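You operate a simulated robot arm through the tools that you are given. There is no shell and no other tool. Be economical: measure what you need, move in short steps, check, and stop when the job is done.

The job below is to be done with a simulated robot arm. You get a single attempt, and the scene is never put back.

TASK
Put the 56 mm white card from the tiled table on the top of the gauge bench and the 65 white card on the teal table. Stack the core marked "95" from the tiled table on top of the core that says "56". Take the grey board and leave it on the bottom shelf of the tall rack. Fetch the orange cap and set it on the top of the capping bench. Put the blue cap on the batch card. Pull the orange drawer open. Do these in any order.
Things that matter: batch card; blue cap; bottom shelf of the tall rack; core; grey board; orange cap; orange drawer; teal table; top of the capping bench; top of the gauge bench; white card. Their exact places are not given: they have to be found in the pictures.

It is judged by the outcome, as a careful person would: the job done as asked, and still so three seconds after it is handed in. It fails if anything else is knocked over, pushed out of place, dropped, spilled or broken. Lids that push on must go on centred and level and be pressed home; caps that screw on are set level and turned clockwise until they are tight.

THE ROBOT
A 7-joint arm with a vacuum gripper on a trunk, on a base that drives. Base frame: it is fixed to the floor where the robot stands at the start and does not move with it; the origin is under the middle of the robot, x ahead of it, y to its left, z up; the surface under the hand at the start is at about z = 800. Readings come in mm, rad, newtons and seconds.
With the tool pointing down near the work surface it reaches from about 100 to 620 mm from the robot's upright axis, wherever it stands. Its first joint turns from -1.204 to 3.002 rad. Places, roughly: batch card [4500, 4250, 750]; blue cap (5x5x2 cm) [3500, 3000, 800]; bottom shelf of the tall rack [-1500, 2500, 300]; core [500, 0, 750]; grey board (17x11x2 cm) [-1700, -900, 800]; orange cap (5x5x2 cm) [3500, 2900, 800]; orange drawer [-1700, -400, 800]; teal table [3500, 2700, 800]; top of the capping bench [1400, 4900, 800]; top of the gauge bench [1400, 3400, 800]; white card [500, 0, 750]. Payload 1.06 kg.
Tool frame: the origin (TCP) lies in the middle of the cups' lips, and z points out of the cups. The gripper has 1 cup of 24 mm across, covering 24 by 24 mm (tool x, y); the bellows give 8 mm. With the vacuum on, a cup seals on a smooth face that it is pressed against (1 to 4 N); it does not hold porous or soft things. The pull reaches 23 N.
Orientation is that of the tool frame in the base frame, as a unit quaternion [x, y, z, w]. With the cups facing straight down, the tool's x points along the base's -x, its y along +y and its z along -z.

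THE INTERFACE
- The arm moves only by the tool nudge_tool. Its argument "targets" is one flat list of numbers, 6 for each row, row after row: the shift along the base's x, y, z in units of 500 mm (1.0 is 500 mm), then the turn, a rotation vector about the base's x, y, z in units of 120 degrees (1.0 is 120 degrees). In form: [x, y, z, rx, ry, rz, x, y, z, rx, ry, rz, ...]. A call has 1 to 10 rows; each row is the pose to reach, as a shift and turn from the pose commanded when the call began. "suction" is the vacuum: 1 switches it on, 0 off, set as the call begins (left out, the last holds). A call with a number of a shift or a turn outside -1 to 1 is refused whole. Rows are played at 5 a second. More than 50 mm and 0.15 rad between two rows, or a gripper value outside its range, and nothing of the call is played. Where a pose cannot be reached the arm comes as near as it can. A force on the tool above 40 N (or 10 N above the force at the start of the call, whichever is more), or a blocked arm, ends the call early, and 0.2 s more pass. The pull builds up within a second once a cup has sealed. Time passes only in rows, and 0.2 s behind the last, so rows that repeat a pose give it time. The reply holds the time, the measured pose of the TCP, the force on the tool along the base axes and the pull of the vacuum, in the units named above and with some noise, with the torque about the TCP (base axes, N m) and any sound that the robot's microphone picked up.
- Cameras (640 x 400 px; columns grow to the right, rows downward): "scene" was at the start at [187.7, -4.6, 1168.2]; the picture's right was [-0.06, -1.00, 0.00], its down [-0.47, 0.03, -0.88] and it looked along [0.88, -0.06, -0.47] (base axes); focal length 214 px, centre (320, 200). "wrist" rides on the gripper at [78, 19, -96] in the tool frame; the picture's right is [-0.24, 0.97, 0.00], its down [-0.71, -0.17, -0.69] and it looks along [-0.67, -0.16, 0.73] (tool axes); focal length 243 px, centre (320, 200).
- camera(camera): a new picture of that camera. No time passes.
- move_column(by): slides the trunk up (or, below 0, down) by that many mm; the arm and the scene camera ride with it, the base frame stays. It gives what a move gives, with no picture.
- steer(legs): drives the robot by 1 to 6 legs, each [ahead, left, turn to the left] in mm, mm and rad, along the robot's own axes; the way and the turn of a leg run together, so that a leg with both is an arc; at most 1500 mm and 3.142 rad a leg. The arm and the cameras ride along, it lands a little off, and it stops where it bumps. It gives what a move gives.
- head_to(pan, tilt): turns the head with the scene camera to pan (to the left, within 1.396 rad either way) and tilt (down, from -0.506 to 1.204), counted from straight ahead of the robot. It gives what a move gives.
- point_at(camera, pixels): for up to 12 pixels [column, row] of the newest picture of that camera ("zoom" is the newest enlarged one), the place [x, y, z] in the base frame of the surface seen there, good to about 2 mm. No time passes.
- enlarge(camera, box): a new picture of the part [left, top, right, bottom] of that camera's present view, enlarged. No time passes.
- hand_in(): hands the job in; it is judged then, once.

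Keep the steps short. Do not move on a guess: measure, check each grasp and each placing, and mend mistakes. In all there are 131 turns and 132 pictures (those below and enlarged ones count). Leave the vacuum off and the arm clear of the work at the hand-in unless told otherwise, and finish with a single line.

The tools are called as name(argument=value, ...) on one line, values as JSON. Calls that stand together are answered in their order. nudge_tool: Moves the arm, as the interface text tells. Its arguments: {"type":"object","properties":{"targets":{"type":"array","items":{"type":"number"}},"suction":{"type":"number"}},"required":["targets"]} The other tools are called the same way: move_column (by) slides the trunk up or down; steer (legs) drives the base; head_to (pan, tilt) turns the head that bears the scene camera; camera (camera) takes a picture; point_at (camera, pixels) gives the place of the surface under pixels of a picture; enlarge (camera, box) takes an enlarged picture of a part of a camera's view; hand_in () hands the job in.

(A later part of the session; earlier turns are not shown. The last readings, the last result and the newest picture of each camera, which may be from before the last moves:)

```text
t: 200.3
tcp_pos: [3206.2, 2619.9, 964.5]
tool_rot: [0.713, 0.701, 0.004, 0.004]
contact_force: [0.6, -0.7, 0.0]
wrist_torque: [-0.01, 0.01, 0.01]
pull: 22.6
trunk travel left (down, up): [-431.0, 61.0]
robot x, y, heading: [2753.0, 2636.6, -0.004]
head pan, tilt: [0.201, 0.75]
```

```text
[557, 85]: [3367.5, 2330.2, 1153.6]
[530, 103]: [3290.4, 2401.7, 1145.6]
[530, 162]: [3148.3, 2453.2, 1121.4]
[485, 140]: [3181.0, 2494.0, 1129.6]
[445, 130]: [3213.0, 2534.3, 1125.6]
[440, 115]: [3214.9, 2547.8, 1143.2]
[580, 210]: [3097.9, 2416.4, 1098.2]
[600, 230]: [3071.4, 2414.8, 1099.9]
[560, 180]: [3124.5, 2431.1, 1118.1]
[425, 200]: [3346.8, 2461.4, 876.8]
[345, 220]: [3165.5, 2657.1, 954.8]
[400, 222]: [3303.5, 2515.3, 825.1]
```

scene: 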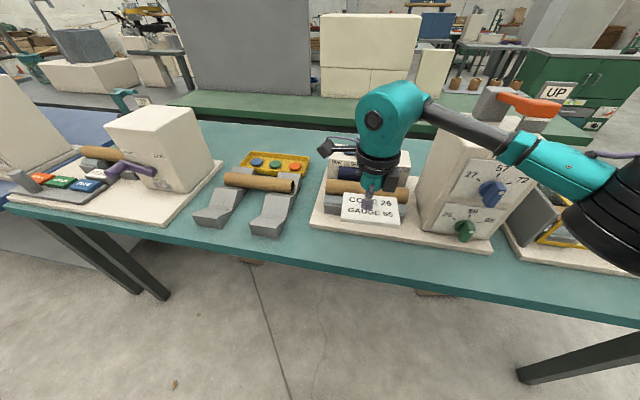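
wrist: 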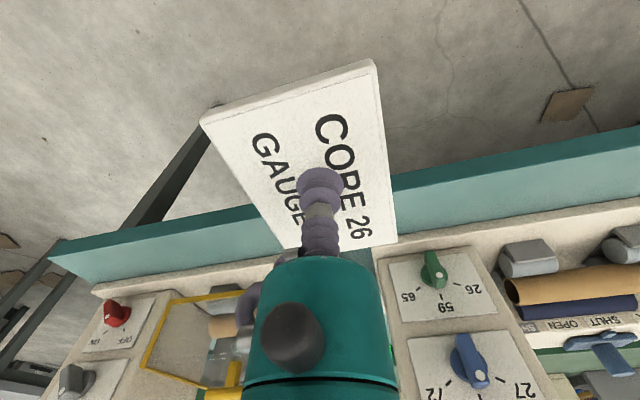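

Clear. Lower the card onto the strip.

nudge_tool(targets=[0.003, 0, -0.09, 0, 0, 0, 0.003, 0, -0.18, 0, 0, 0, 0.003, 0, -0.26, 0, 0, 0, 0.003, 0, -0.285, 0, 0, 0, 0.003, 0, -0.298, 0, 0, 0, 0.003, 0, -0.304, 0, 0, 0, 0.003, 0, -0.304, 0, 0, 0])

camera(camera="scene")

```text
t: 201.9
tcp_pos: [3207.3, 2619.8, 812.5]
tool_rot: [0.713, 0.701, 0.005, 0.004]
contact_force: [1.1, 0.0, 4.0]
wrist_torque: [0.04, 0.06, 0.04]
pull: 23.0
trunk travel left (down, up): [-431.0, 61.0]
robot x, y, heading: [2751.4, 2637.5, -0.006]
head pan, tilt: [0.201, 0.75]
```

```text
66 pictures are left
```

scene: 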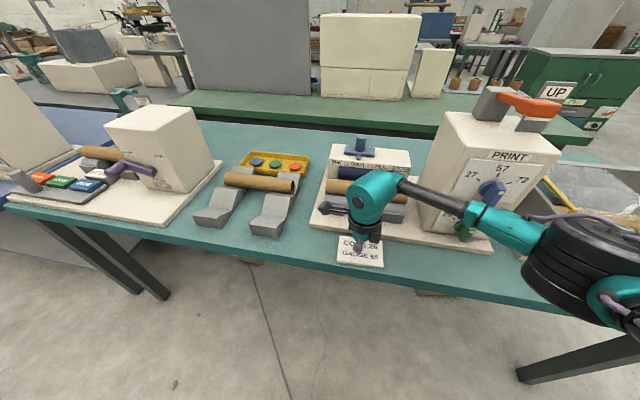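

It rests on the table. Release and rise.

nudge_tool(targets=[0, 0, 0.002, 0, 0, 0, 0, 0, 0.002, 0, 0, 0, 0, 0, 0.002, 0, 0, 0, 0, 0, 0.002, 0, 0, 0, 0, 0, 0.01, 0, 0, 0, 0, 0, 0.05, 0, 0, 0, 0, 0, 0.14, 0, 0, 0, 0, 0, 0.23, 0, 0, 0, 0, 0, 0.32, 0, 0, 0], suction=0)

enlarge(camera="scene", box=[200, 130, 440, 280])

point_at(camera="zoom", pixels=[[153, 83], [200, 96], [252, 99], [150, 90], [180, 115], [250, 120], [200, 145], [370, 300], [370, 360], [110, 95], [290, 75]])

```text
t: 203.9
tcp_pos: [3207.1, 2617.1, 972.6]
tool_rot: [0.713, 0.701, 0.003, 0.004]
contact_force: [-0.7, -0.6, -1.1]
wrist_torque: [-0.02, 0.02, 0.02]
pull: 0.1
trunk travel left (down, up): [-431.0, 61.0]
robot x, y, heading: [2752.8, 2636.4, -0.006]
head pan, tilt: [0.201, 0.75]
```

```text
2.67 times, centred on (320, 205) of scene
```

zoom: 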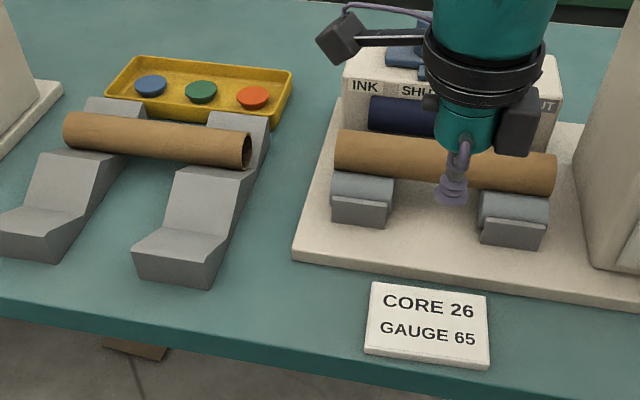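

```text
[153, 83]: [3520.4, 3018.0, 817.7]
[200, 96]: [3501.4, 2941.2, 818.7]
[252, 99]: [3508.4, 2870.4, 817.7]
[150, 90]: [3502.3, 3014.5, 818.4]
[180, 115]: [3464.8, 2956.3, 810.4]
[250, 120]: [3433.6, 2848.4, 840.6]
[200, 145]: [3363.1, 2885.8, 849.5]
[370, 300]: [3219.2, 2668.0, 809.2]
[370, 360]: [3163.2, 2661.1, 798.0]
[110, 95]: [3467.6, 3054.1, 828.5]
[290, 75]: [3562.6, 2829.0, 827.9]
```

Card 65 is down. Now the caps: blue (3510, 3015), orange (3507, 2870). Drive closer and look with the wrist.

steer(legs=[[0, 320, 0], [140, 0, 0]])

move_column(by=-50)

nudge_tool(targets=[0.08, 0, 0, 0, 0, 0, 0.14, 0, 0.0, 0, 0, 0])

camera(camera="wrist")

camera(camera="scene")

```text
t: 208.2
tcp_pos: [3347.2, 2935.1, 971.4]
tool_rot: [0.71, 0.704, 0.003, 0.004]
contact_force: [0.4, 0.4, -0.5]
wrist_torque: [0.02, -0.01, -0.01]
pull: 0.1
trunk travel left (down, up): [-431.0, 61.0]
robot x, y, heading: [2891.3, 2949.7, -0.005]
head pan, tilt: [0.201, 0.75]
```

```text
t: 209.1
tcp_pos: [3347.0, 2935.5, 921.7]
tool_rot: [0.711, 0.704, 0.004, 0.005]
contact_force: [-0.4, 0.3, 0.4]
wrist_torque: [0.0, 0.0, 0.0]
pull: 0.0
trunk travel left (down, up): [-381.0, 111.0]
robot x, y, heading: [2890.8, 2951.0, 0.001]
head pan, tilt: [0.201, 0.75]
```

```text
t: 209.7
tcp_pos: [3417.1, 2931.8, 921.4]
tool_rot: [0.711, 0.703, 0.002, 0.005]
contact_force: [0.4, 0.0, -0.1]
wrist_torque: [0.01, 0.0, 0.0]
pull: 0.1
trunk travel left (down, up): [-381.0, 111.0]
robot x, y, heading: [2891.1, 2950.0, 0.002]
head pan, tilt: [0.201, 0.75]
```

```text
64 pictures are left
```

wrist: 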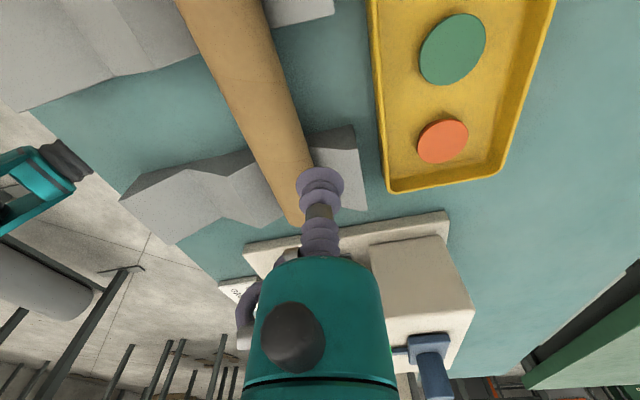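

```text
63 pictures are left
```

scene: 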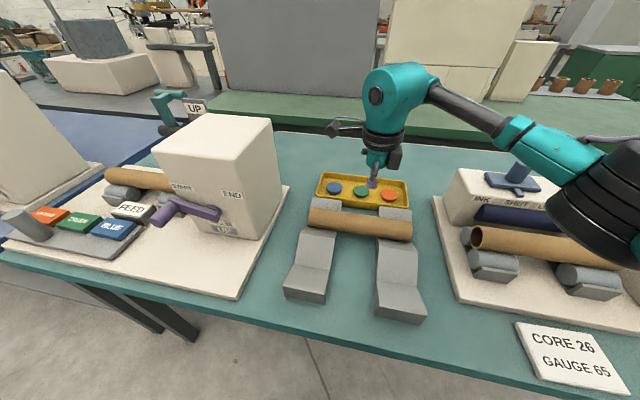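

enlarge(camera="scene", box=[310, 165, 420, 235])

point_at(camera="zoom", pixels=[[136, 133], [95, 133], [180, 133], [136, 118], [136, 148], [293, 153], [455, 175], [60, 120], [100, 190], [430, 177], [480, 175]])

```text
5.71 times, centred on (365, 200) of scene
```

zoom: 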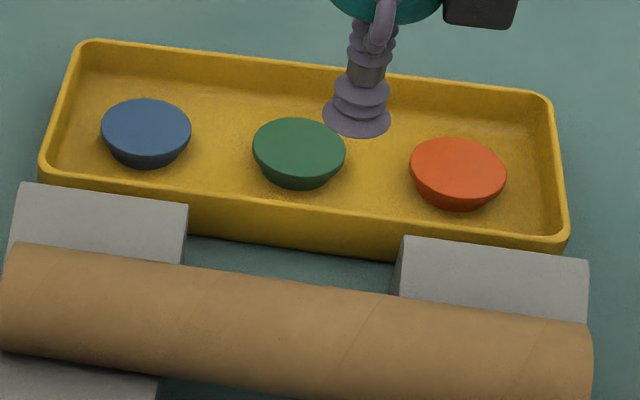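

```text
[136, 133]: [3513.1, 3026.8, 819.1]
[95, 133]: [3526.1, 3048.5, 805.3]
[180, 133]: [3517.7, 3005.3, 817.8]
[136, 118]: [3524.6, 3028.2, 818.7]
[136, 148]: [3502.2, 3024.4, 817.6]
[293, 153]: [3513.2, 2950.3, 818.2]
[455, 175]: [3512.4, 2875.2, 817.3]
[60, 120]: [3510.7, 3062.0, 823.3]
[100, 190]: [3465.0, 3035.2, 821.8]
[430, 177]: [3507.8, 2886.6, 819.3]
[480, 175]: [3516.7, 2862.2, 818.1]
```

Blue cap centre ≈ (3516, 3022), top 818. Try moving above it.

nudge_tool(targets=[0.06, 0.06, 0, 0, 0, 0, 0.12, 0.12, 0, 0, 0, 0, 0.17, 0.17, -0.04, 0, 0, 0, 0.198, 0.18, -0.1, 0, 0, 0])

camera(camera="wrist")

```text
t: 210.7
tcp_pos: [3478.4, 3001.2, 907.3]
tool_rot: [0.71, 0.704, 0.003, 0.005]
contact_force: [0.4, 0.2, -0.3]
wrist_torque: [0.0, 0.01, -0.03]
pull: 0.1
out of reach, approached as far as the arm can: row 3, 4
trunk travel left (down, up): [-381.0, 111.0]
robot x, y, heading: [2894.5, 2950.0, 0.002]
head pan, tilt: [0.201, 0.75]
```

```text
61 pictures are left
```

wrist: 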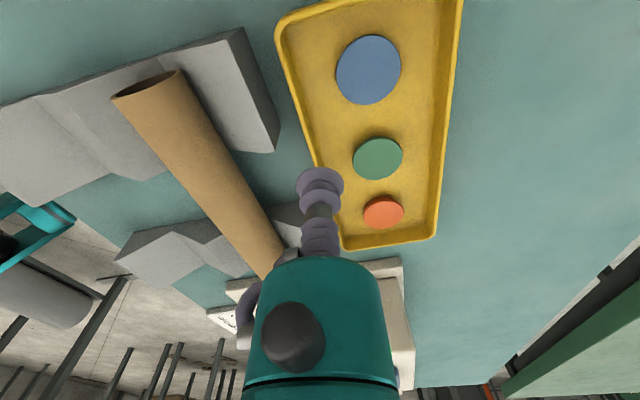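

steer(legs=[[18, 70, 0]])

move_column(by=-60)

nudge_tool(targets=[0.03, -0.03, 0, 0, 0, 0, 0.045, -0.08, 0, 0, 0, 0])

camera(camera="wrist")

```text
t: 212.0
tcp_pos: [3496.1, 3071.4, 907.0]
tool_rot: [0.711, 0.703, 0.004, 0.005]
contact_force: [-0.4, -0.4, -0.1]
wrist_torque: [-0.02, -0.01, 0.03]
pull: 0.0
trunk travel left (down, up): [-381.0, 111.0]
robot x, y, heading: [2910.1, 3021.4, 0.002]
head pan, tilt: [0.201, 0.75]
```

```text
t: 213.0
tcp_pos: [3496.6, 3071.5, 847.5]
tool_rot: [0.711, 0.703, 0.003, 0.005]
contact_force: [-0.5, -0.2, 0.0]
wrist_torque: [0.03, 0.0, -0.01]
pull: 0.1
trunk travel left (down, up): [-321.0, 171.0]
robot x, y, heading: [2909.8, 3019.9, -0.0]
head pan, tilt: [0.201, 0.75]
```

```text
t: 213.6
tcp_pos: [3518.8, 3031.5, 847.9]
tool_rot: [0.711, 0.703, 0.003, 0.005]
contact_force: [0.0, 1.1, -0.4]
wrist_torque: [0.02, -0.02, 0.0]
pull: 0.1
trunk travel left (down, up): [-321.0, 171.0]
robot x, y, heading: [2909.7, 3019.7, 0.0]
head pan, tilt: [0.201, 0.75]
```

```text
60 pictures are left
```

wrist: 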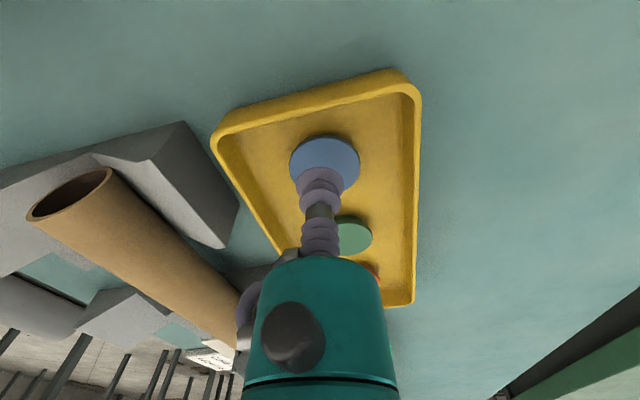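

point_at(camera="wrist", pixels=[[293, 157], [356, 162], [325, 140], [340, 170], [330, 152], [357, 239]])

```text
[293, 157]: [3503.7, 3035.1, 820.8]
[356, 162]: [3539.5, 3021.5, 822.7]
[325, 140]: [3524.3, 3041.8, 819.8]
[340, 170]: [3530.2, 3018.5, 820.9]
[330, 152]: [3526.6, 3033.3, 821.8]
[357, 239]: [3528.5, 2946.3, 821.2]
```

Cap centre ≈ (3517.5, 3021). Descend with vacuum.

nudge_tool(targets=[-0.003, -0.021, -0.02, 0, 0, 0, -0.003, -0.021, -0.045, 0, 0, 0, -0.003, -0.021, -0.058, 0, 0, 0, -0.003, -0.021, -0.065, 0, 0, 0, -0.003, -0.021, -0.065, 0, 0, 0, -0.003, -0.021, -0.065, 0, 0, 0, -0.003, -0.021, -0.065, 0, 0, 0], suction=1)

```text
t: 215.2
tcp_pos: [3517.1, 3021.4, 816.2]
tool_rot: [0.711, 0.703, 0.003, 0.004]
contact_force: [3.3, 0.3, 15.9]
wrist_torque: [0.01, 0.0, -0.03]
pull: 22.8
trunk travel left (down, up): [-321.0, 171.0]
robot x, y, heading: [2906.2, 3019.1, 0.003]
head pan, tilt: [0.201, 0.75]
```

Sealed. Raise the trunk, back off and look around toward (4500, 4250).

move_column(by=140)

steer(legs=[[-450, 0, 0], [0, 900, 0]])

head_to(pan=0.35, tilt=0.3)

camera(camera="scene")

camera(camera="wrist")

```text
t: 216.9
tcp_pos: [3517.5, 3020.4, 1059.3]
tool_rot: [0.708, 0.701, 0.064, 0.064]
contact_force: [0.5, 0.4, 0.1]
wrist_torque: [0.02, 0.0, 0.01]
pull: 22.3
trunk travel left (down, up): [-461.0, 31.0]
robot x, y, heading: [2910.9, 3019.7, 0.004]
head pan, tilt: [0.201, 0.75]
```

```text
t: 227.6
tcp_pos: [3065.1, 3924.2, 1059.9]
tool_rot: [0.711, 0.698, 0.065, 0.065]
contact_force: [0.1, -0.5, -0.5]
wrist_torque: [0.01, 0.0, 0.01]
pull: 23.2
trunk travel left (down, up): [-461.0, 31.0]
robot x, y, heading: [2455.5, 3929.9, -0.007]
head pan, tilt: [0.201, 0.75]
```

```text
t: 228.5
tcp_pos: [3066.9, 3925.2, 1058.1]
tool_rot: [0.711, 0.697, 0.065, 0.065]
contact_force: [-0.3, -0.6, -0.4]
wrist_torque: [0.01, 0.01, -0.01]
pull: 23.1
trunk travel left (down, up): [-461.0, 31.0]
robot x, y, heading: [2456.2, 3929.8, -0.005]
head pan, tilt: [0.351, 0.3]
```

```text
59 pictures are left
```

scene: 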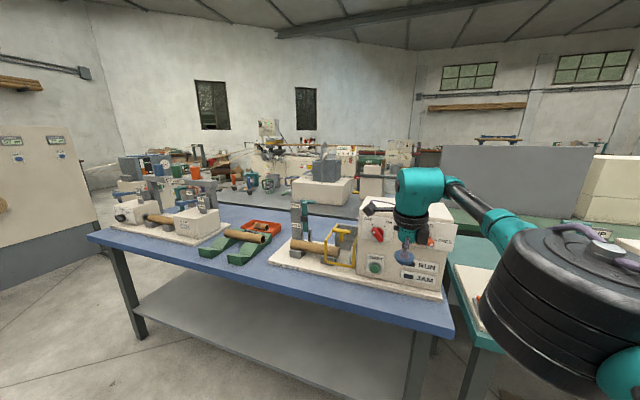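

```text
58 pictures are left
```

wrist: 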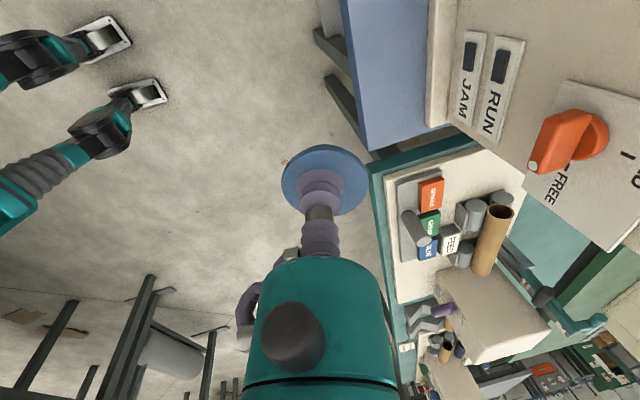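

point_at(camera="scene", pixels=[[100, 240], [330, 205], [300, 195], [350, 190], [380, 165], [270, 185], [340, 160], [200, 190], [450, 310], [60, 290], [600, 240], [140, 220]])

enlarge(camera="scene", box=[100, 130, 440, 260])

```text
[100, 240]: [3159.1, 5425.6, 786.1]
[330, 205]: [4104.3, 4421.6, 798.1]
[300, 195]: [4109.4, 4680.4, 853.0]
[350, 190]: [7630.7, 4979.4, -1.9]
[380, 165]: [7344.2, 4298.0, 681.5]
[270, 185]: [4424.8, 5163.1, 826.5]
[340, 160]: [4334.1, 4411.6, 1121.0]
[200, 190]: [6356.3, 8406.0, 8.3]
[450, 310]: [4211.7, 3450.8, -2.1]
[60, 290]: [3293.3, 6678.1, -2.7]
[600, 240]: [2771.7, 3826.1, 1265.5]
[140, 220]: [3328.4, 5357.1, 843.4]
```

```text
1.88 times, centred on (270, 195) of scene
```

zoom: 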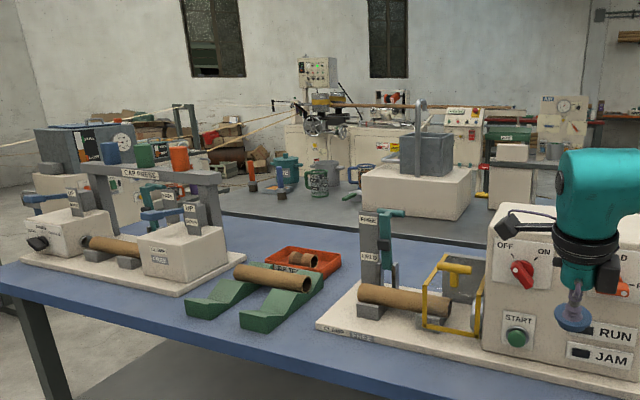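

The batch card is probably on the grey table behind. Go around the north end and look.

steer(legs=[[0, 1500, 0], [0, 550, 0]])

head_to(pan=-0.25, tilt=0.3)

camera(camera="scene")

point_at(camera="scene", pixels=[[100, 250], [200, 230], [320, 220], [400, 250], [320, 300], [250, 200], [450, 200], [150, 200], [60, 220], [500, 230]])

```text
t: 246.6
tcp_pos: [3046.1, 5980.7, 1059.7]
tool_rot: [0.7, 0.709, 0.066, 0.064]
contact_force: [-0.5, 0.1, 0.8]
wrist_torque: [0.01, -0.01, -0.02]
pull: 23.3
trunk travel left (down, up): [-461.0, 31.0]
robot x, y, heading: [2440.0, 5967.8, 0.023]
head pan, tilt: [0.351, 0.3]
```

```text
t: 247.6
tcp_pos: [3047.1, 5979.4, 1060.4]
tool_rot: [0.699, 0.709, 0.066, 0.063]
contact_force: [-0.7, -0.4, -0.2]
wrist_torque: [0.04, 0.05, -0.01]
pull: 23.0
trunk travel left (down, up): [-461.0, 31.0]
robot x, y, heading: [2437.3, 5962.3, 0.028]
head pan, tilt: [-0.25, 0.3]
```

```text
56 pictures are left
```

scene: 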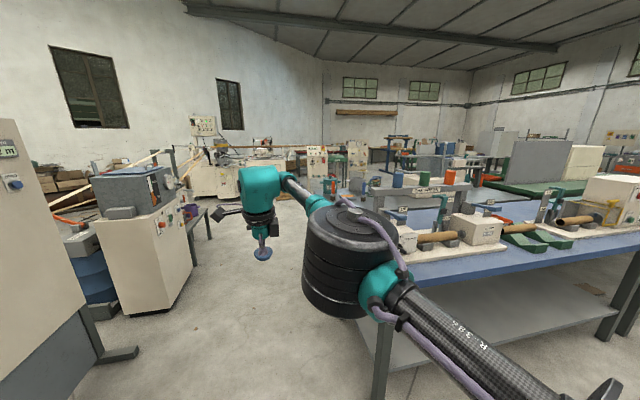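

```text
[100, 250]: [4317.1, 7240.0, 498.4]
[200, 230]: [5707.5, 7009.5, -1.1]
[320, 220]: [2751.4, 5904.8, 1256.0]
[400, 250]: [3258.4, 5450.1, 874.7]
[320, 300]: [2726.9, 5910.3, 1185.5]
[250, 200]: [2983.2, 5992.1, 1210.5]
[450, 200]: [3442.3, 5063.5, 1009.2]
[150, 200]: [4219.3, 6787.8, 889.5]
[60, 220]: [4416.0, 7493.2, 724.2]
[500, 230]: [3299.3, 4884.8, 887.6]
```

steer(legs=[[0, 0, -0.03], [1500, 0, 0]])

head_to(pan=-0.7, tilt=0.35)

camera(camera="scene")

point_at(camera="scene", pixels=[[100, 250], [200, 230], [320, 190], [400, 170], [320, 300], [250, 170], [450, 170], [150, 200], [60, 220], [500, 180]])

```text
t: 255.5
tcp_pos: [4574.4, 5950.1, 1059.7]
tool_rot: [0.712, 0.696, 0.064, 0.064]
contact_force: [0.0, 1.0, -0.6]
wrist_torque: [0.01, 0.02, -0.02]
pull: 23.3
trunk travel left (down, up): [-461.0, 31.0]
robot x, y, heading: [3965.5, 5956.5, -0.009]
head pan, tilt: [-0.25, 0.3]
```

```text
t: 256.4
tcp_pos: [4575.1, 5948.9, 1060.0]
tool_rot: [0.712, 0.696, 0.065, 0.065]
contact_force: [-0.2, -0.4, 0.2]
wrist_torque: [0.02, 0.0, -0.02]
pull: 22.9
trunk travel left (down, up): [-461.0, 31.0]
robot x, y, heading: [3963.7, 5956.5, -0.008]
head pan, tilt: [-0.7, 0.351]
```

```text
55 pictures are left
```

scene: 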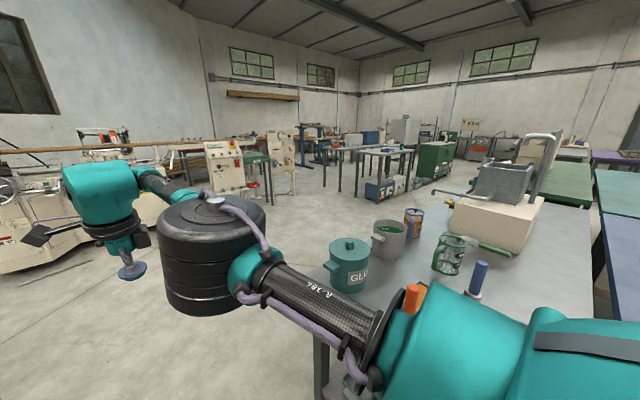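

```text
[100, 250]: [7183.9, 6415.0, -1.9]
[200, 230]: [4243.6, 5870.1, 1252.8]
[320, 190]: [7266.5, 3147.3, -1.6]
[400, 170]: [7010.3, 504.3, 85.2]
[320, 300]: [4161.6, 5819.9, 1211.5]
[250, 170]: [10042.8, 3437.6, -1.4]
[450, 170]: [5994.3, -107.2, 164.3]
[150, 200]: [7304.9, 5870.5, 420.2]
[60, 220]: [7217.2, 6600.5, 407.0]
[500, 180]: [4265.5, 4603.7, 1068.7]
```

East side is open. Drive around to x≈5200 and look west at the grey table.

steer(legs=[[1250, 0, 0], [0, 0, -1.562], [1400, 0, 0]])

head_to(pan=-1.3, tilt=0.5)

camera(camera="scene")

point_at(camera="scene", pixels=[[100, 250], [200, 230], [320, 190], [400, 170], [320, 240], [250, 210], [450, 210], [150, 200], [60, 220], [500, 250]])

```text
t: 273.1
tcp_pos: [5175.9, 3933.5, 1059.6]
tool_rot: [0.996, -0.019, -0.001, 0.092]
contact_force: [-0.7, 0.0, 0.2]
wrist_torque: [0.02, 0.0, -0.01]
pull: 22.4
trunk travel left (down, up): [-461.0, 31.0]
robot x, y, heading: [5192.2, 4542.8, -1.593]
head pan, tilt: [-0.7, 0.351]
```

```text
t: 274.1
tcp_pos: [5175.5, 3933.6, 1058.6]
tool_rot: [0.996, -0.019, 0.0, 0.091]
contact_force: [0.1, 0.0, -0.4]
wrist_torque: [0.0, -0.02, 0.0]
pull: 23.1
trunk travel left (down, up): [-461.0, 31.0]
robot x, y, heading: [5194.3, 4541.8, -1.596]
head pan, tilt: [-1.3, 0.499]
```

```text
54 pictures are left
```

scene: 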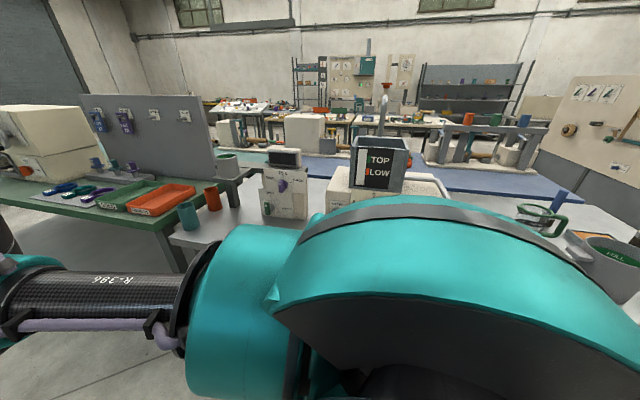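

```text
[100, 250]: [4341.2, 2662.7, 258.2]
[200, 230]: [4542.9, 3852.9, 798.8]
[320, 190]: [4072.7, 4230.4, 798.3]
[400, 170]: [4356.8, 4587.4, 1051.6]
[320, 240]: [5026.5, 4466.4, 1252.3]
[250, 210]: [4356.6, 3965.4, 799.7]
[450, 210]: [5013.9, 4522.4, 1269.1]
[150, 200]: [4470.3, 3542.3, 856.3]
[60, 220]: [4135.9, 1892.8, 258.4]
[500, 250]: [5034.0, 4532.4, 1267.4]
```

Shift east, then face west.

steer(legs=[[150, 300, 0], [0, 0, -1.55]])

head_to(pan=0.1, tilt=0.5)

camera(camera="scene")

point_at(camera="scene", pixels=[[320, 200], [200, 230], [320, 240], [400, 220], [260, 230], [250, 210], [450, 210], [300, 215], [350, 230], [500, 230]])

```text
t: 281.1
tcp_pos: [4887.7, 4377.6, 1059.6]
tool_rot: [0.706, -0.703, -0.064, 0.065]
contact_force: [0.1, 0.1, -1.0]
wrist_torque: [0.03, 0.02, 0.03]
pull: 22.6
trunk travel left (down, up): [-461.0, 31.0]
robot x, y, heading: [5496.3, 4384.4, -3.121]
head pan, tilt: [-1.3, 0.499]
```

```text
t: 282.7
tcp_pos: [4887.2, 4378.0, 1059.3]
tool_rot: [0.706, -0.703, -0.064, 0.065]
contact_force: [0.4, -0.1, 0.7]
wrist_torque: [0.02, 0.03, 0.0]
pull: 22.9
trunk travel left (down, up): [-461.0, 31.0]
robot x, y, heading: [5491.7, 4380.7, -3.123]
head pan, tilt: [0.099, 0.499]
```

```text
53 pictures are left
```

scene: 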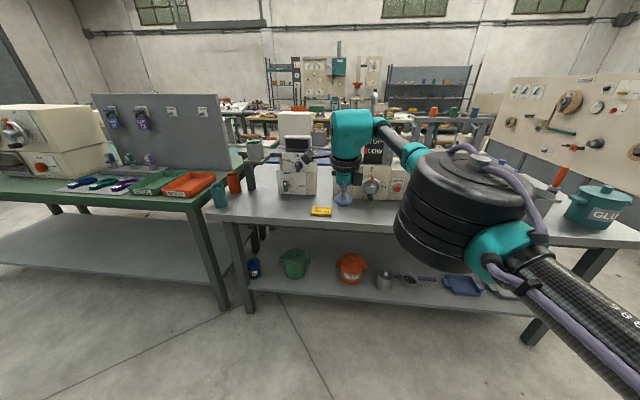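

```text
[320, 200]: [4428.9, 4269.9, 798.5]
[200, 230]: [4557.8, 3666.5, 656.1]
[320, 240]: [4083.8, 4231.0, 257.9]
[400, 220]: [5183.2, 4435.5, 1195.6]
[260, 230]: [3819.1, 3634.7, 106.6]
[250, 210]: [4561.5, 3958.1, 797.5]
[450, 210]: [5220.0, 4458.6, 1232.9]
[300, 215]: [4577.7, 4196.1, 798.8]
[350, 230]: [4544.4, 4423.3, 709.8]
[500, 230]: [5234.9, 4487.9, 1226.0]
```

The yellow card at (321, 212) may be the batch card; enlarge it.

enlarge(camera="scene", box=[270, 170, 390, 245])

point_at(camera="zoom", pixels=[[215, 198], [330, 200], [335, 240], [218, 243], [275, 220], [270, 222], [150, 225], [250, 262], [400, 200], [365, 215]])

```text
5.33 times, centred on (330, 208) of scene
```

zoom: 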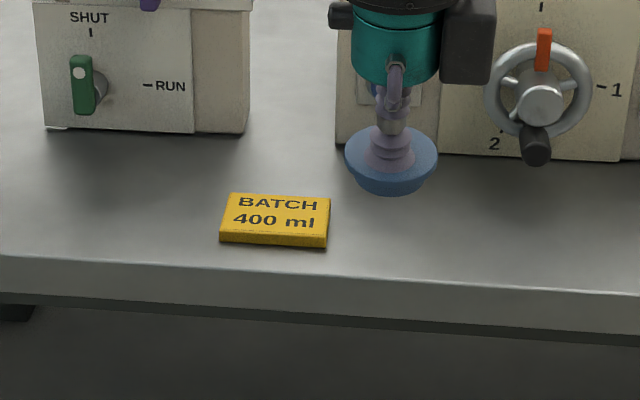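

```text
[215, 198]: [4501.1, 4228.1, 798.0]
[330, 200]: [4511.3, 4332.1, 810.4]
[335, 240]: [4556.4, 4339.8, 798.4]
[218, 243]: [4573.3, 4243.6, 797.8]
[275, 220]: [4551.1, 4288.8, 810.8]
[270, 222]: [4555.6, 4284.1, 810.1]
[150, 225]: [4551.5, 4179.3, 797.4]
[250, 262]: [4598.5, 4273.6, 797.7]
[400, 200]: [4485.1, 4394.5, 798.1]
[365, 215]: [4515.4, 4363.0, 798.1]
```

It's the BATCH card, centre ≈ (4544, 4285), top 811. First retract and level the tool.

nudge_tool(targets=[0.08, 0, -0.03, 0, -0.044, 0, 0.16, 0, -0.08, 0, -0.0873, 0, 0.2, 0, -0.14, 0, -0.0873, 0, 0.22, 0, -0.2, 0, -0.0873, 0])

```text
t: 283.7
tcp_pos: [4996.7, 4377.7, 961.8]
tool_rot: [0.707, -0.707, 0.001, 0.0]
contact_force: [0.5, -0.5, -0.7]
wrist_torque: [-0.02, 0.0, -0.01]
pull: 22.6
trunk travel left (down, up): [-461.0, 31.0]
robot x, y, heading: [5492.1, 4387.1, -3.125]
head pan, tilt: [0.099, 0.499]
```

Level. Retract 100 mm, then drive in so the cap hovers over the card.

nudge_tool(targets=[0.09, 0, 0, 0, 0, 0, 0.18, 0, 0, 0, 0, 0, 0.2, 0, 0, 0, 0, 0])

steer(legs=[[0, 92, -0.018], [540, 0, 0]])

head_to(pan=0.15, tilt=0.8)

camera(camera="scene")

camera(camera="wrist")

```text
t: 284.5
tcp_pos: [5096.3, 4378.5, 960.0]
tool_rot: [0.708, -0.706, 0.0, 0.001]
contact_force: [0.0, 0.9, 0.3]
wrist_torque: [-0.02, -0.01, -0.01]
pull: 23.1
trunk travel left (down, up): [-461.0, 31.0]
robot x, y, heading: [5492.9, 4383.1, -3.127]
head pan, tilt: [0.099, 0.499]
```

```text
t: 288.7
tcp_pos: [4558.2, 4290.6, 960.0]
tool_rot: [-0.703, 0.711, 0.0, -0.001]
contact_force: [0.2, -0.7, 1.0]
wrist_torque: [0.04, 0.01, 0.03]
pull: 23.5
trunk travel left (down, up): [-461.0, 31.0]
robot x, y, heading: [4957.9, 4288.7, -3.144]
head pan, tilt: [0.099, 0.499]
```

```text
t: 289.5
tcp_pos: [4558.9, 4291.0, 959.8]
tool_rot: [-0.703, 0.711, -0.001, -0.001]
contact_force: [0.0, 0.0, -0.6]
wrist_torque: [0.03, -0.01, 0.0]
pull: 22.8
trunk travel left (down, up): [-461.0, 31.0]
robot x, y, heading: [4956.4, 4292.5, -3.139]
head pan, tilt: [0.15, 0.799]
```

```text
51 pictures are left
```

scene: 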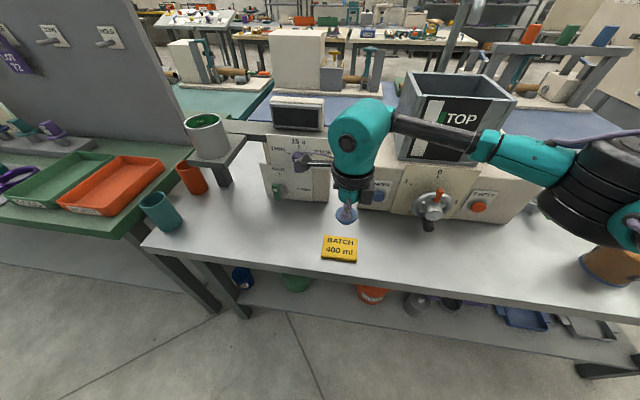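

```text
50 pictures are left
```

wrist: 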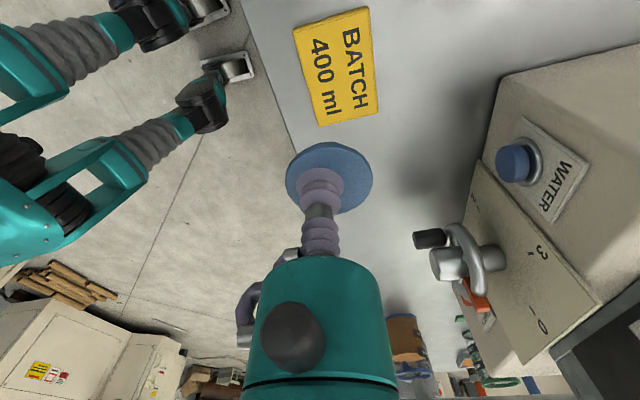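

point_at(camera="wrist", pixels=[[295, 28], [367, 10], [377, 110], [320, 124], [337, 65]])

point_at(camera="scene", pixels=[[326, 237], [357, 238], [356, 258], [322, 256], [340, 247], [300, 185]])

```text
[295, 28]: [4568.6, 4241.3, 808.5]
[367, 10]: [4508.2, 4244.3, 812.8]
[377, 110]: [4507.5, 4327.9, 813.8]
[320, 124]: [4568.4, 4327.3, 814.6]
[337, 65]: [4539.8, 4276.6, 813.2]
```

```text
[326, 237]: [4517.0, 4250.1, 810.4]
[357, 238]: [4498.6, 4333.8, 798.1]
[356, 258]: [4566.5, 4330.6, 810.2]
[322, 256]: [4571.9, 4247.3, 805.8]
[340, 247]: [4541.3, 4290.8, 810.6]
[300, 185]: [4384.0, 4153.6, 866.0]
```

Move over (4540, 4286.5) and lower onto the card.

nudge_tool(targets=[-0.037, -0.009, -0.06, 0, 0, 0, -0.037, -0.009, -0.14, 0, 0, 0, -0.037, -0.009, -0.22, 0, 0, 0, -0.037, -0.009, -0.245, 0, 0, 0, -0.037, -0.009, -0.254, 0, 0, 0, -0.037, -0.009, -0.259, 0, 0, 0, -0.037, -0.009, -0.261, 0, 0, 0])

enlarge(camera="scene", box=[290, 190, 400, 270])

```text
t: 291.1
tcp_pos: [4539.7, 4287.2, 828.8]
tool_rot: [-0.704, 0.71, -0.001, 0.0]
contact_force: [-0.7, 0.0, -0.4]
wrist_torque: [0.01, 0.0, -0.03]
pull: 23.0
trunk travel left (down, up): [-461.0, 31.0]
robot x, y, heading: [4956.4, 4292.4, -3.141]
head pan, tilt: [0.15, 0.799]
```

```text
5.00 times, centred on (345, 230) of scene
```

zoom: 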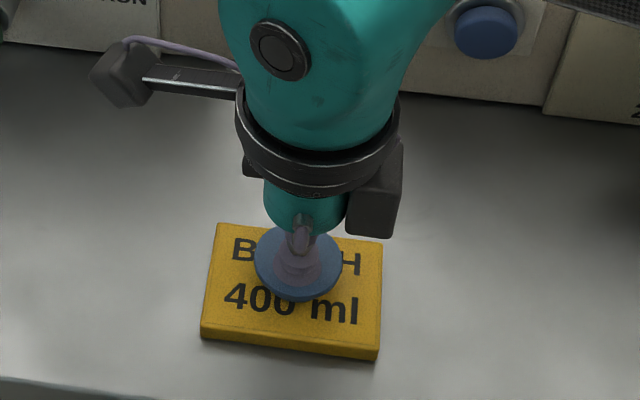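

nudge_tool(targets=[0, 0, -0.005, 0, 0, 0, 0, 0, -0.008, 0, 0, 0])

```text
t: 291.7
tcp_pos: [4539.6, 4285.6, 825.1]
tool_rot: [-0.704, 0.711, 0.0, -0.001]
contact_force: [1.2, 1.1, 3.2]
wrist_torque: [0.0, 0.02, 0.03]
pull: 23.3
trunk travel left (down, up): [-461.0, 31.0]
robot x, y, heading: [4960.9, 4292.7, -3.14]
head pan, tilt: [0.15, 0.799]
```

Contact. Release, wait and rise.

nudge_tool(targets=[0, 0, -0.001, 0, 0, 0, 0, 0, 0, 0, 0, 0, 0, 0, 0, 0, 0, 0, 0, 0, 0, 0, 0, 0, 0, 0, 0.008, 0, 0, 0, 0, 0, 0.04, 0, 0, 0, 0, 0, 0.12, 0, 0, 0, 0, 0, 0.2, 0, 0, 0, 0, 0, 0.27, 0, 0, 0], suction=0)

enlarge(camera="scene", box=[290, 190, 400, 270])

```text
t: 293.7
tcp_pos: [4542.1, 4286.8, 959.5]
tool_rot: [-0.704, 0.711, 0.0, 0.0]
contact_force: [0.2, -0.5, 0.0]
wrist_torque: [0.0, 0.0, 0.0]
pull: 0.1
trunk travel left (down, up): [-461.0, 31.0]
robot x, y, heading: [4960.0, 4294.0, -3.14]
head pan, tilt: [0.15, 0.799]
```

```text
5.00 times, centred on (345, 230) of scene
```

zoom: 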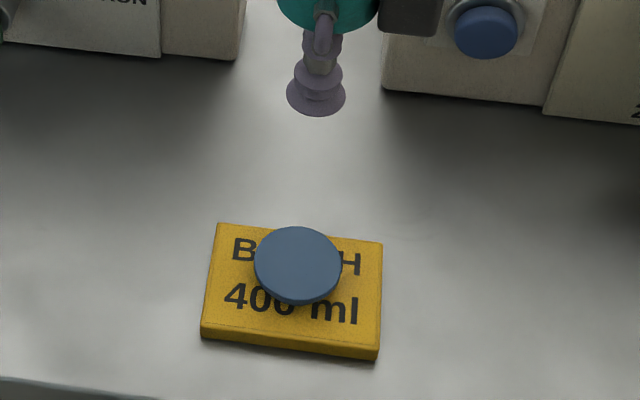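

Blue cap rests on the batch card. Return to the teal table for the orange cap.

steer(legs=[[-540, 0, 0], [0, -1500, 0], [0, -160, 0], [1500, 0, 0], [1500, 0, 0], [0, 1500, 0]])

head_to(pan=-0.1, tilt=0.5)

camera(camera="scene")

point_at(camera="scene", pixels=[[320, 250], [200, 240], [100, 230], [400, 250], [500, 250], [320, 200], [450, 200], [200, 200], [100, 200], [560, 200]])

```text
t: 338.2
tcp_pos: [2105.4, 4486.9, 960.4]
tool_rot: [0.708, -0.707, 0.001, 0.0]
contact_force: [-0.9, 0.7, 0.8]
wrist_torque: [-0.02, 0.03, -0.03]
pull: 0.0
trunk travel left (down, up): [-461.0, 31.0]
robot x, y, heading: [2523.2, 4497.7, -3.128]
head pan, tilt: [0.15, 0.799]
```

```text
t: 339.0
tcp_pos: [2105.0, 4487.5, 959.4]
tool_rot: [0.708, -0.707, 0.0, 0.0]
contact_force: [-0.2, -0.4, -0.2]
wrist_torque: [-0.03, 0.01, 0.01]
pull: 0.1
trunk travel left (down, up): [-461.0, 31.0]
robot x, y, heading: [2520.6, 4502.4, -3.127]
head pan, tilt: [-0.099, 0.499]
```

```text
47 pictures are left
```

scene: 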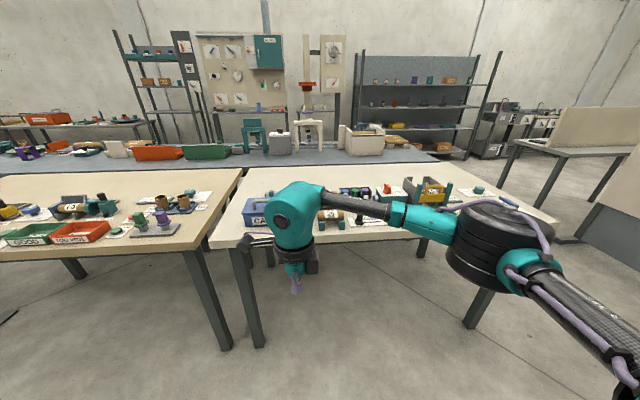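

```text
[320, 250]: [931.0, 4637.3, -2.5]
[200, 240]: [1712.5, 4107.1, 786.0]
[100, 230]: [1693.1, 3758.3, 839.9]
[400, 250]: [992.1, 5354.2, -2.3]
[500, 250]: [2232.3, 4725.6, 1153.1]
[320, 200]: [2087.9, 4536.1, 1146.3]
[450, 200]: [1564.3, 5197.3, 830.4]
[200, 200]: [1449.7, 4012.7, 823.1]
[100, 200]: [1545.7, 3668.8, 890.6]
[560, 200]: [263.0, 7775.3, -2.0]
```

Capping bench seen (white top). Now go to the orange cap.

steer(legs=[[0, 1500, 0], [0, 110, 0], [0, 0, 3.127], [280, 0, 0]])

nudge_tool(targets=[0, 0, 0, 0, 0, 0])

head_to(pan=0.1, tilt=0.7)

camera(camera="scene")

```text
t: 362.4
tcp_pos: [3275.7, 2944.2, 960.5]
tool_rot: [0.691, 0.723, 0.001, 0.0]
contact_force: [-0.3, 0.3, -0.4]
wrist_torque: [0.01, 0.0, 0.02]
pull: 0.0
trunk travel left (down, up): [-461.0, 31.0]
robot x, y, heading: [2856.4, 2914.1, 0.059]
head pan, tilt: [-0.099, 0.499]
```

```text
t: 362.8
tcp_pos: [3275.0, 2944.0, 960.8]
tool_rot: [0.691, 0.723, 0.0, -0.001]
contact_force: [0.1, 0.0, -0.5]
wrist_torque: [-0.03, -0.02, -0.02]
pull: 0.2
trunk travel left (down, up): [-461.0, 31.0]
robot x, y, heading: [2861.2, 2915.6, 0.057]
head pan, tilt: [-0.099, 0.499]
```

```text
t: 363.5
tcp_pos: [3274.0, 2943.6, 959.3]
tool_rot: [0.691, 0.723, 0.001, 0.0]
contact_force: [-1.2, -0.7, -0.1]
wrist_torque: [0.03, -0.01, 0.0]
pull: 0.1
trunk travel left (down, up): [-461.0, 31.0]
robot x, y, heading: [2859.8, 2910.6, 0.061]
head pan, tilt: [0.099, 0.7]
```

```text
46 pictures are left
```

scene: 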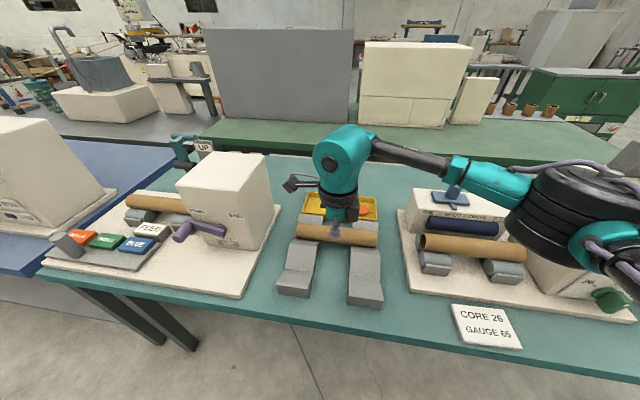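

steer(legs=[[50, -30, -0.06]])

move_column(by=-50)

nudge_tool(targets=[0.09, 0, 0, 0, 0, 0, 0.18, -0.01, 0, 0, 0, 0, 0.27, -0.01, 0, 0, 0, 0, 0.3, -0.01, 0, 0, 0, 0])

camera(camera="wrist")

```text
t: 364.5
tcp_pos: [3327.2, 2888.8, 958.5]
tool_rot: [0.713, 0.701, 0.0, -0.001]
contact_force: [-0.8, -0.1, -0.1]
wrist_torque: [0.01, 0.02, 0.03]
pull: 0.1
trunk travel left (down, up): [-461.0, 31.0]
robot x, y, heading: [2908.7, 2883.2, -0.002]
head pan, tilt: [0.099, 0.7]
```

```text
t: 365.4
tcp_pos: [3327.2, 2889.7, 910.6]
tool_rot: [0.713, 0.701, 0.001, 0.0]
contact_force: [-0.9, -0.6, -0.6]
wrist_torque: [0.0, 0.0, 0.02]
pull: 0.0
trunk travel left (down, up): [-411.0, 81.0]
robot x, y, heading: [2911.7, 2884.0, -0.002]
head pan, tilt: [0.099, 0.7]
```

```text
t: 366.4
tcp_pos: [3477.9, 2887.6, 908.8]
tool_rot: [0.712, 0.703, 0.0, -0.001]
contact_force: [-0.8, 0.5, 0.2]
wrist_torque: [0.01, -0.02, 0.01]
pull: 0.0
trunk travel left (down, up): [-411.0, 81.0]
robot x, y, heading: [2910.5, 2882.2, 0.001]
head pan, tilt: [0.099, 0.7]
```

```text
45 pictures are left
```

wrist: 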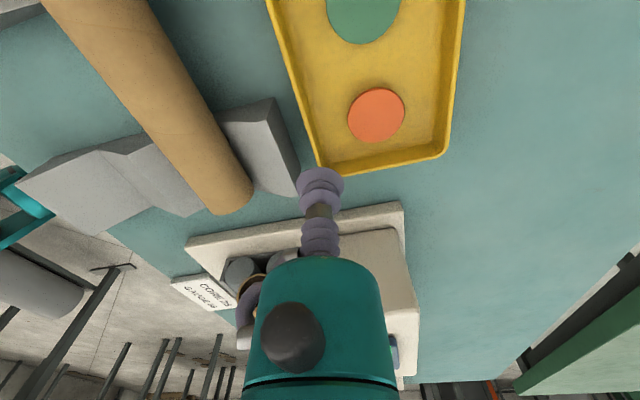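

point_at(camera="wrist", pixels=[[350, 115], [402, 115], [376, 90], [376, 138], [376, 114]])

move_column(by=-60)

nudge_tool(targets=[0.04, -0.015, 0, 0, 0, 0, 0.073, -0.028, 0, 0, 0, 0, 0.073, -0.028, 0, 0, 0, 0])

```text
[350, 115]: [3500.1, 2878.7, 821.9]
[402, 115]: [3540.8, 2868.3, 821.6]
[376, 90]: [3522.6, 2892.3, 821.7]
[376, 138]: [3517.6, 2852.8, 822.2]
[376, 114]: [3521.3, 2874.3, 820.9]
```

```text
t: 367.4
tcp_pos: [3476.4, 2885.5, 850.2]
tool_rot: [0.713, 0.702, 0.001, -0.001]
contact_force: [0.6, 0.5, -0.1]
wrist_torque: [0.0, 0.02, 0.01]
pull: 0.1
trunk travel left (down, up): [-351.0, 141.0]
robot x, y, heading: [2906.7, 2882.9, 0.003]
head pan, tilt: [0.099, 0.7]
```

```text
t: 368.2
tcp_pos: [3513.0, 2870.6, 849.8]
tool_rot: [0.713, 0.702, 0.001, -0.001]
contact_force: [0.2, -0.9, 0.2]
wrist_torque: [-0.02, -0.01, 0.0]
pull: 0.1
trunk travel left (down, up): [-351.0, 141.0]
robot x, y, heading: [2909.0, 2884.3, 0.001]
head pan, tilt: [0.099, 0.7]
```

nudge_tool(targets=[0.009, 0.004, -0.02, 0, 0, 0, 0.009, 0.004, -0.045, 0, 0, 0, 0.009, 0.004, -0.06, 0, 0, 0, 0.009, 0.004, -0.066, 0, 0, 0, 0.009, 0.004, -0.067, 0, 0, 0, 0.009, 0.004, -0.067, 0, 0, 0, 0.009, 0.004, -0.067, 0, 0, 0], suction=1)

```text
t: 369.8
tcp_pos: [3517.0, 2873.8, 817.2]
tool_rot: [0.713, 0.701, 0.002, 0.0]
contact_force: [0.6, 0.9, 12.4]
wrist_torque: [-0.04, -0.04, -0.02]
pull: 23.2
trunk travel left (down, up): [-351.0, 141.0]
robot x, y, heading: [2906.1, 2882.6, 0.001]
head pan, tilt: [0.099, 0.7]
```

Sealed. Lift, retract, and drive to the capping bench.

nudge_tool(targets=[0, 0, 0.03, 0, 0, 0, 0, 0, 0.08, 0, 0, 0, -0.02, 0, 0.15, 0, 0, 0, -0.08, 0, 0.2, 0, 0, 0, -0.16, 0, 0.24, 0, 0, 0, -0.24, 0, 0.28, 0, 0, 0])

steer(legs=[[-450, 0, 0], [0, 0, 3.141], [0, -1500, 0], [0, -350, 0]])

head_to(pan=0.0, tilt=0.6)

camera(camera="scene")

```text
t: 371.2
tcp_pos: [3395.6, 2872.9, 955.3]
tool_rot: [0.713, 0.702, 0.0, -0.001]
contact_force: [0.4, -0.2, -0.4]
wrist_torque: [-0.02, 0.0, 0.0]
pull: 22.5
trunk travel left (down, up): [-351.0, 141.0]
robot x, y, heading: [2906.0, 2885.2, -0.003]
head pan, tilt: [0.099, 0.7]
```

```text
t: 397.5
tcp_pos: [1978.6, 4761.0, 955.1]
tool_rot: [-0.7, 0.714, -0.001, 0.0]
contact_force: [0.0, -0.4, -0.5]
wrist_torque: [0.02, 0.0, 0.02]
pull: 22.3
trunk travel left (down, up): [-351.0, 141.0]
robot x, y, heading: [2464.5, 4750.1, 3.139]
head pan, tilt: [0.099, 0.7]
```

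```text
t: 398.2
tcp_pos: [1977.7, 4760.5, 955.8]
tool_rot: [-0.701, 0.713, -0.001, -0.001]
contact_force: [0.0, -0.3, -0.4]
wrist_torque: [0.0, 0.0, -0.03]
pull: 23.0
trunk travel left (down, up): [-351.0, 141.0]
robot x, y, heading: [2465.9, 4749.1, 3.132]
head pan, tilt: [0.0, 0.6]
```

```text
44 pictures are left
```

scene: 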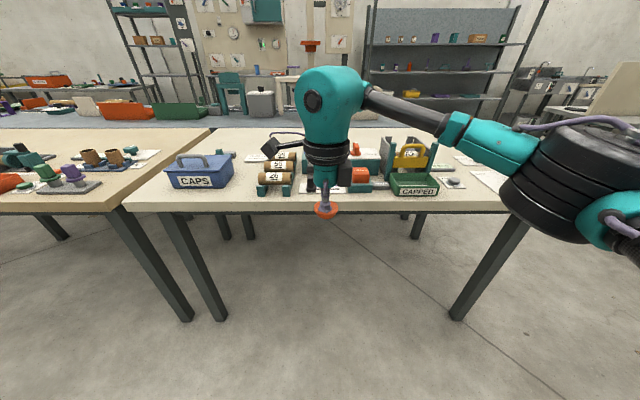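

enlarge(camera="scene", box=[130, 140, 480, 220])

point_at(camera="scene", pixels=[[245, 200], [245, 180], [235, 190], [258, 195], [245, 207], [232, 185], [380, 195], [350, 203], [270, 203]])

```text
1.83 times, centred on (305, 180) of scene
```

zoom: 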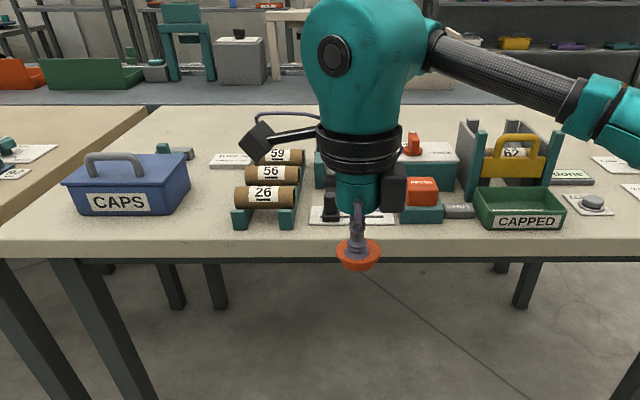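

```text
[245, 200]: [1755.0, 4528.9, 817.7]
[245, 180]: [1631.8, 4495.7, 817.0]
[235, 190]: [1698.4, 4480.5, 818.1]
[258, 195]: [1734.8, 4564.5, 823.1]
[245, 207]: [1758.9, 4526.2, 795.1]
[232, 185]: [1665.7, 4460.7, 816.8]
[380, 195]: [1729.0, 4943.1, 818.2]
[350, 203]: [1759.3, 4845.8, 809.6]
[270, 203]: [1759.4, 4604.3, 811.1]
```

Free spot at about (1690, 4505) between the CAPS box and core holder. Drive there.

steer(legs=[[0, 254, 0.009], [287, 0, 0]])

camera(camera="wrist")

point_at(camera="wrist", pixels=[[320, 130], [320, 110], [380, 150], [260, 150], [200, 130], [420, 130], [320, 60], [360, 60], [400, 200]])

```text
t: 402.6
tcp_pos: [1692.3, 4494.2, 954.3]
tool_rot: [-0.706, 0.709, 0.0, -0.002]
contact_force: [-0.3, -0.5, 0.0]
wrist_torque: [-0.06, -0.03, 0.02]
pull: 22.9
trunk travel left (down, up): [-351.0, 141.0]
robot x, y, heading: [2182.3, 4489.5, -3.132]
head pan, tilt: [0.0, 0.6]
```

```text
42 pictures are left
```

wrist: 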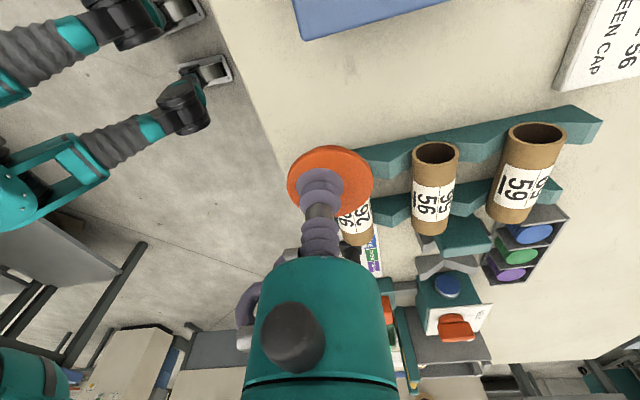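

```text
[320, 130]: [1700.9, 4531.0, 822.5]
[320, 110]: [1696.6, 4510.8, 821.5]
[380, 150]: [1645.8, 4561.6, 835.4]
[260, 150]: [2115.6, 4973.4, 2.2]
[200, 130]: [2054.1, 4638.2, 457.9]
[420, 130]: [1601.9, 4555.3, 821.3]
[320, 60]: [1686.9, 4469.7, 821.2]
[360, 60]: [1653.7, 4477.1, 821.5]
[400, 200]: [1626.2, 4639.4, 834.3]
```

Spot is clear. Lower the cap (contact expected at TCP≈833).

nudge_tool(targets=[0, 0.008, -0.08, 0, 0, 0, 0, 0.008, -0.16, 0, 0, 0, 0, 0.008, -0.22, 0, 0, 0, 0, 0.008, -0.236, 0, 0, 0, 0, 0.008, -0.242, 0, 0, 0, 0, 0.008, -0.246, 0, 0, 0])

```text
t: 404.0
tcp_pos: [1694.4, 4498.1, 833.2]
tool_rot: [-0.707, 0.707, -0.001, -0.002]
contact_force: [-0.2, 1.6, 6.5]
wrist_torque: [0.04, 0.0, 0.02]
pull: 22.9
trunk travel left (down, up): [-351.0, 141.0]
robot x, y, heading: [2180.5, 4492.2, -3.127]
head pan, tilt: [0.0, 0.6]
```

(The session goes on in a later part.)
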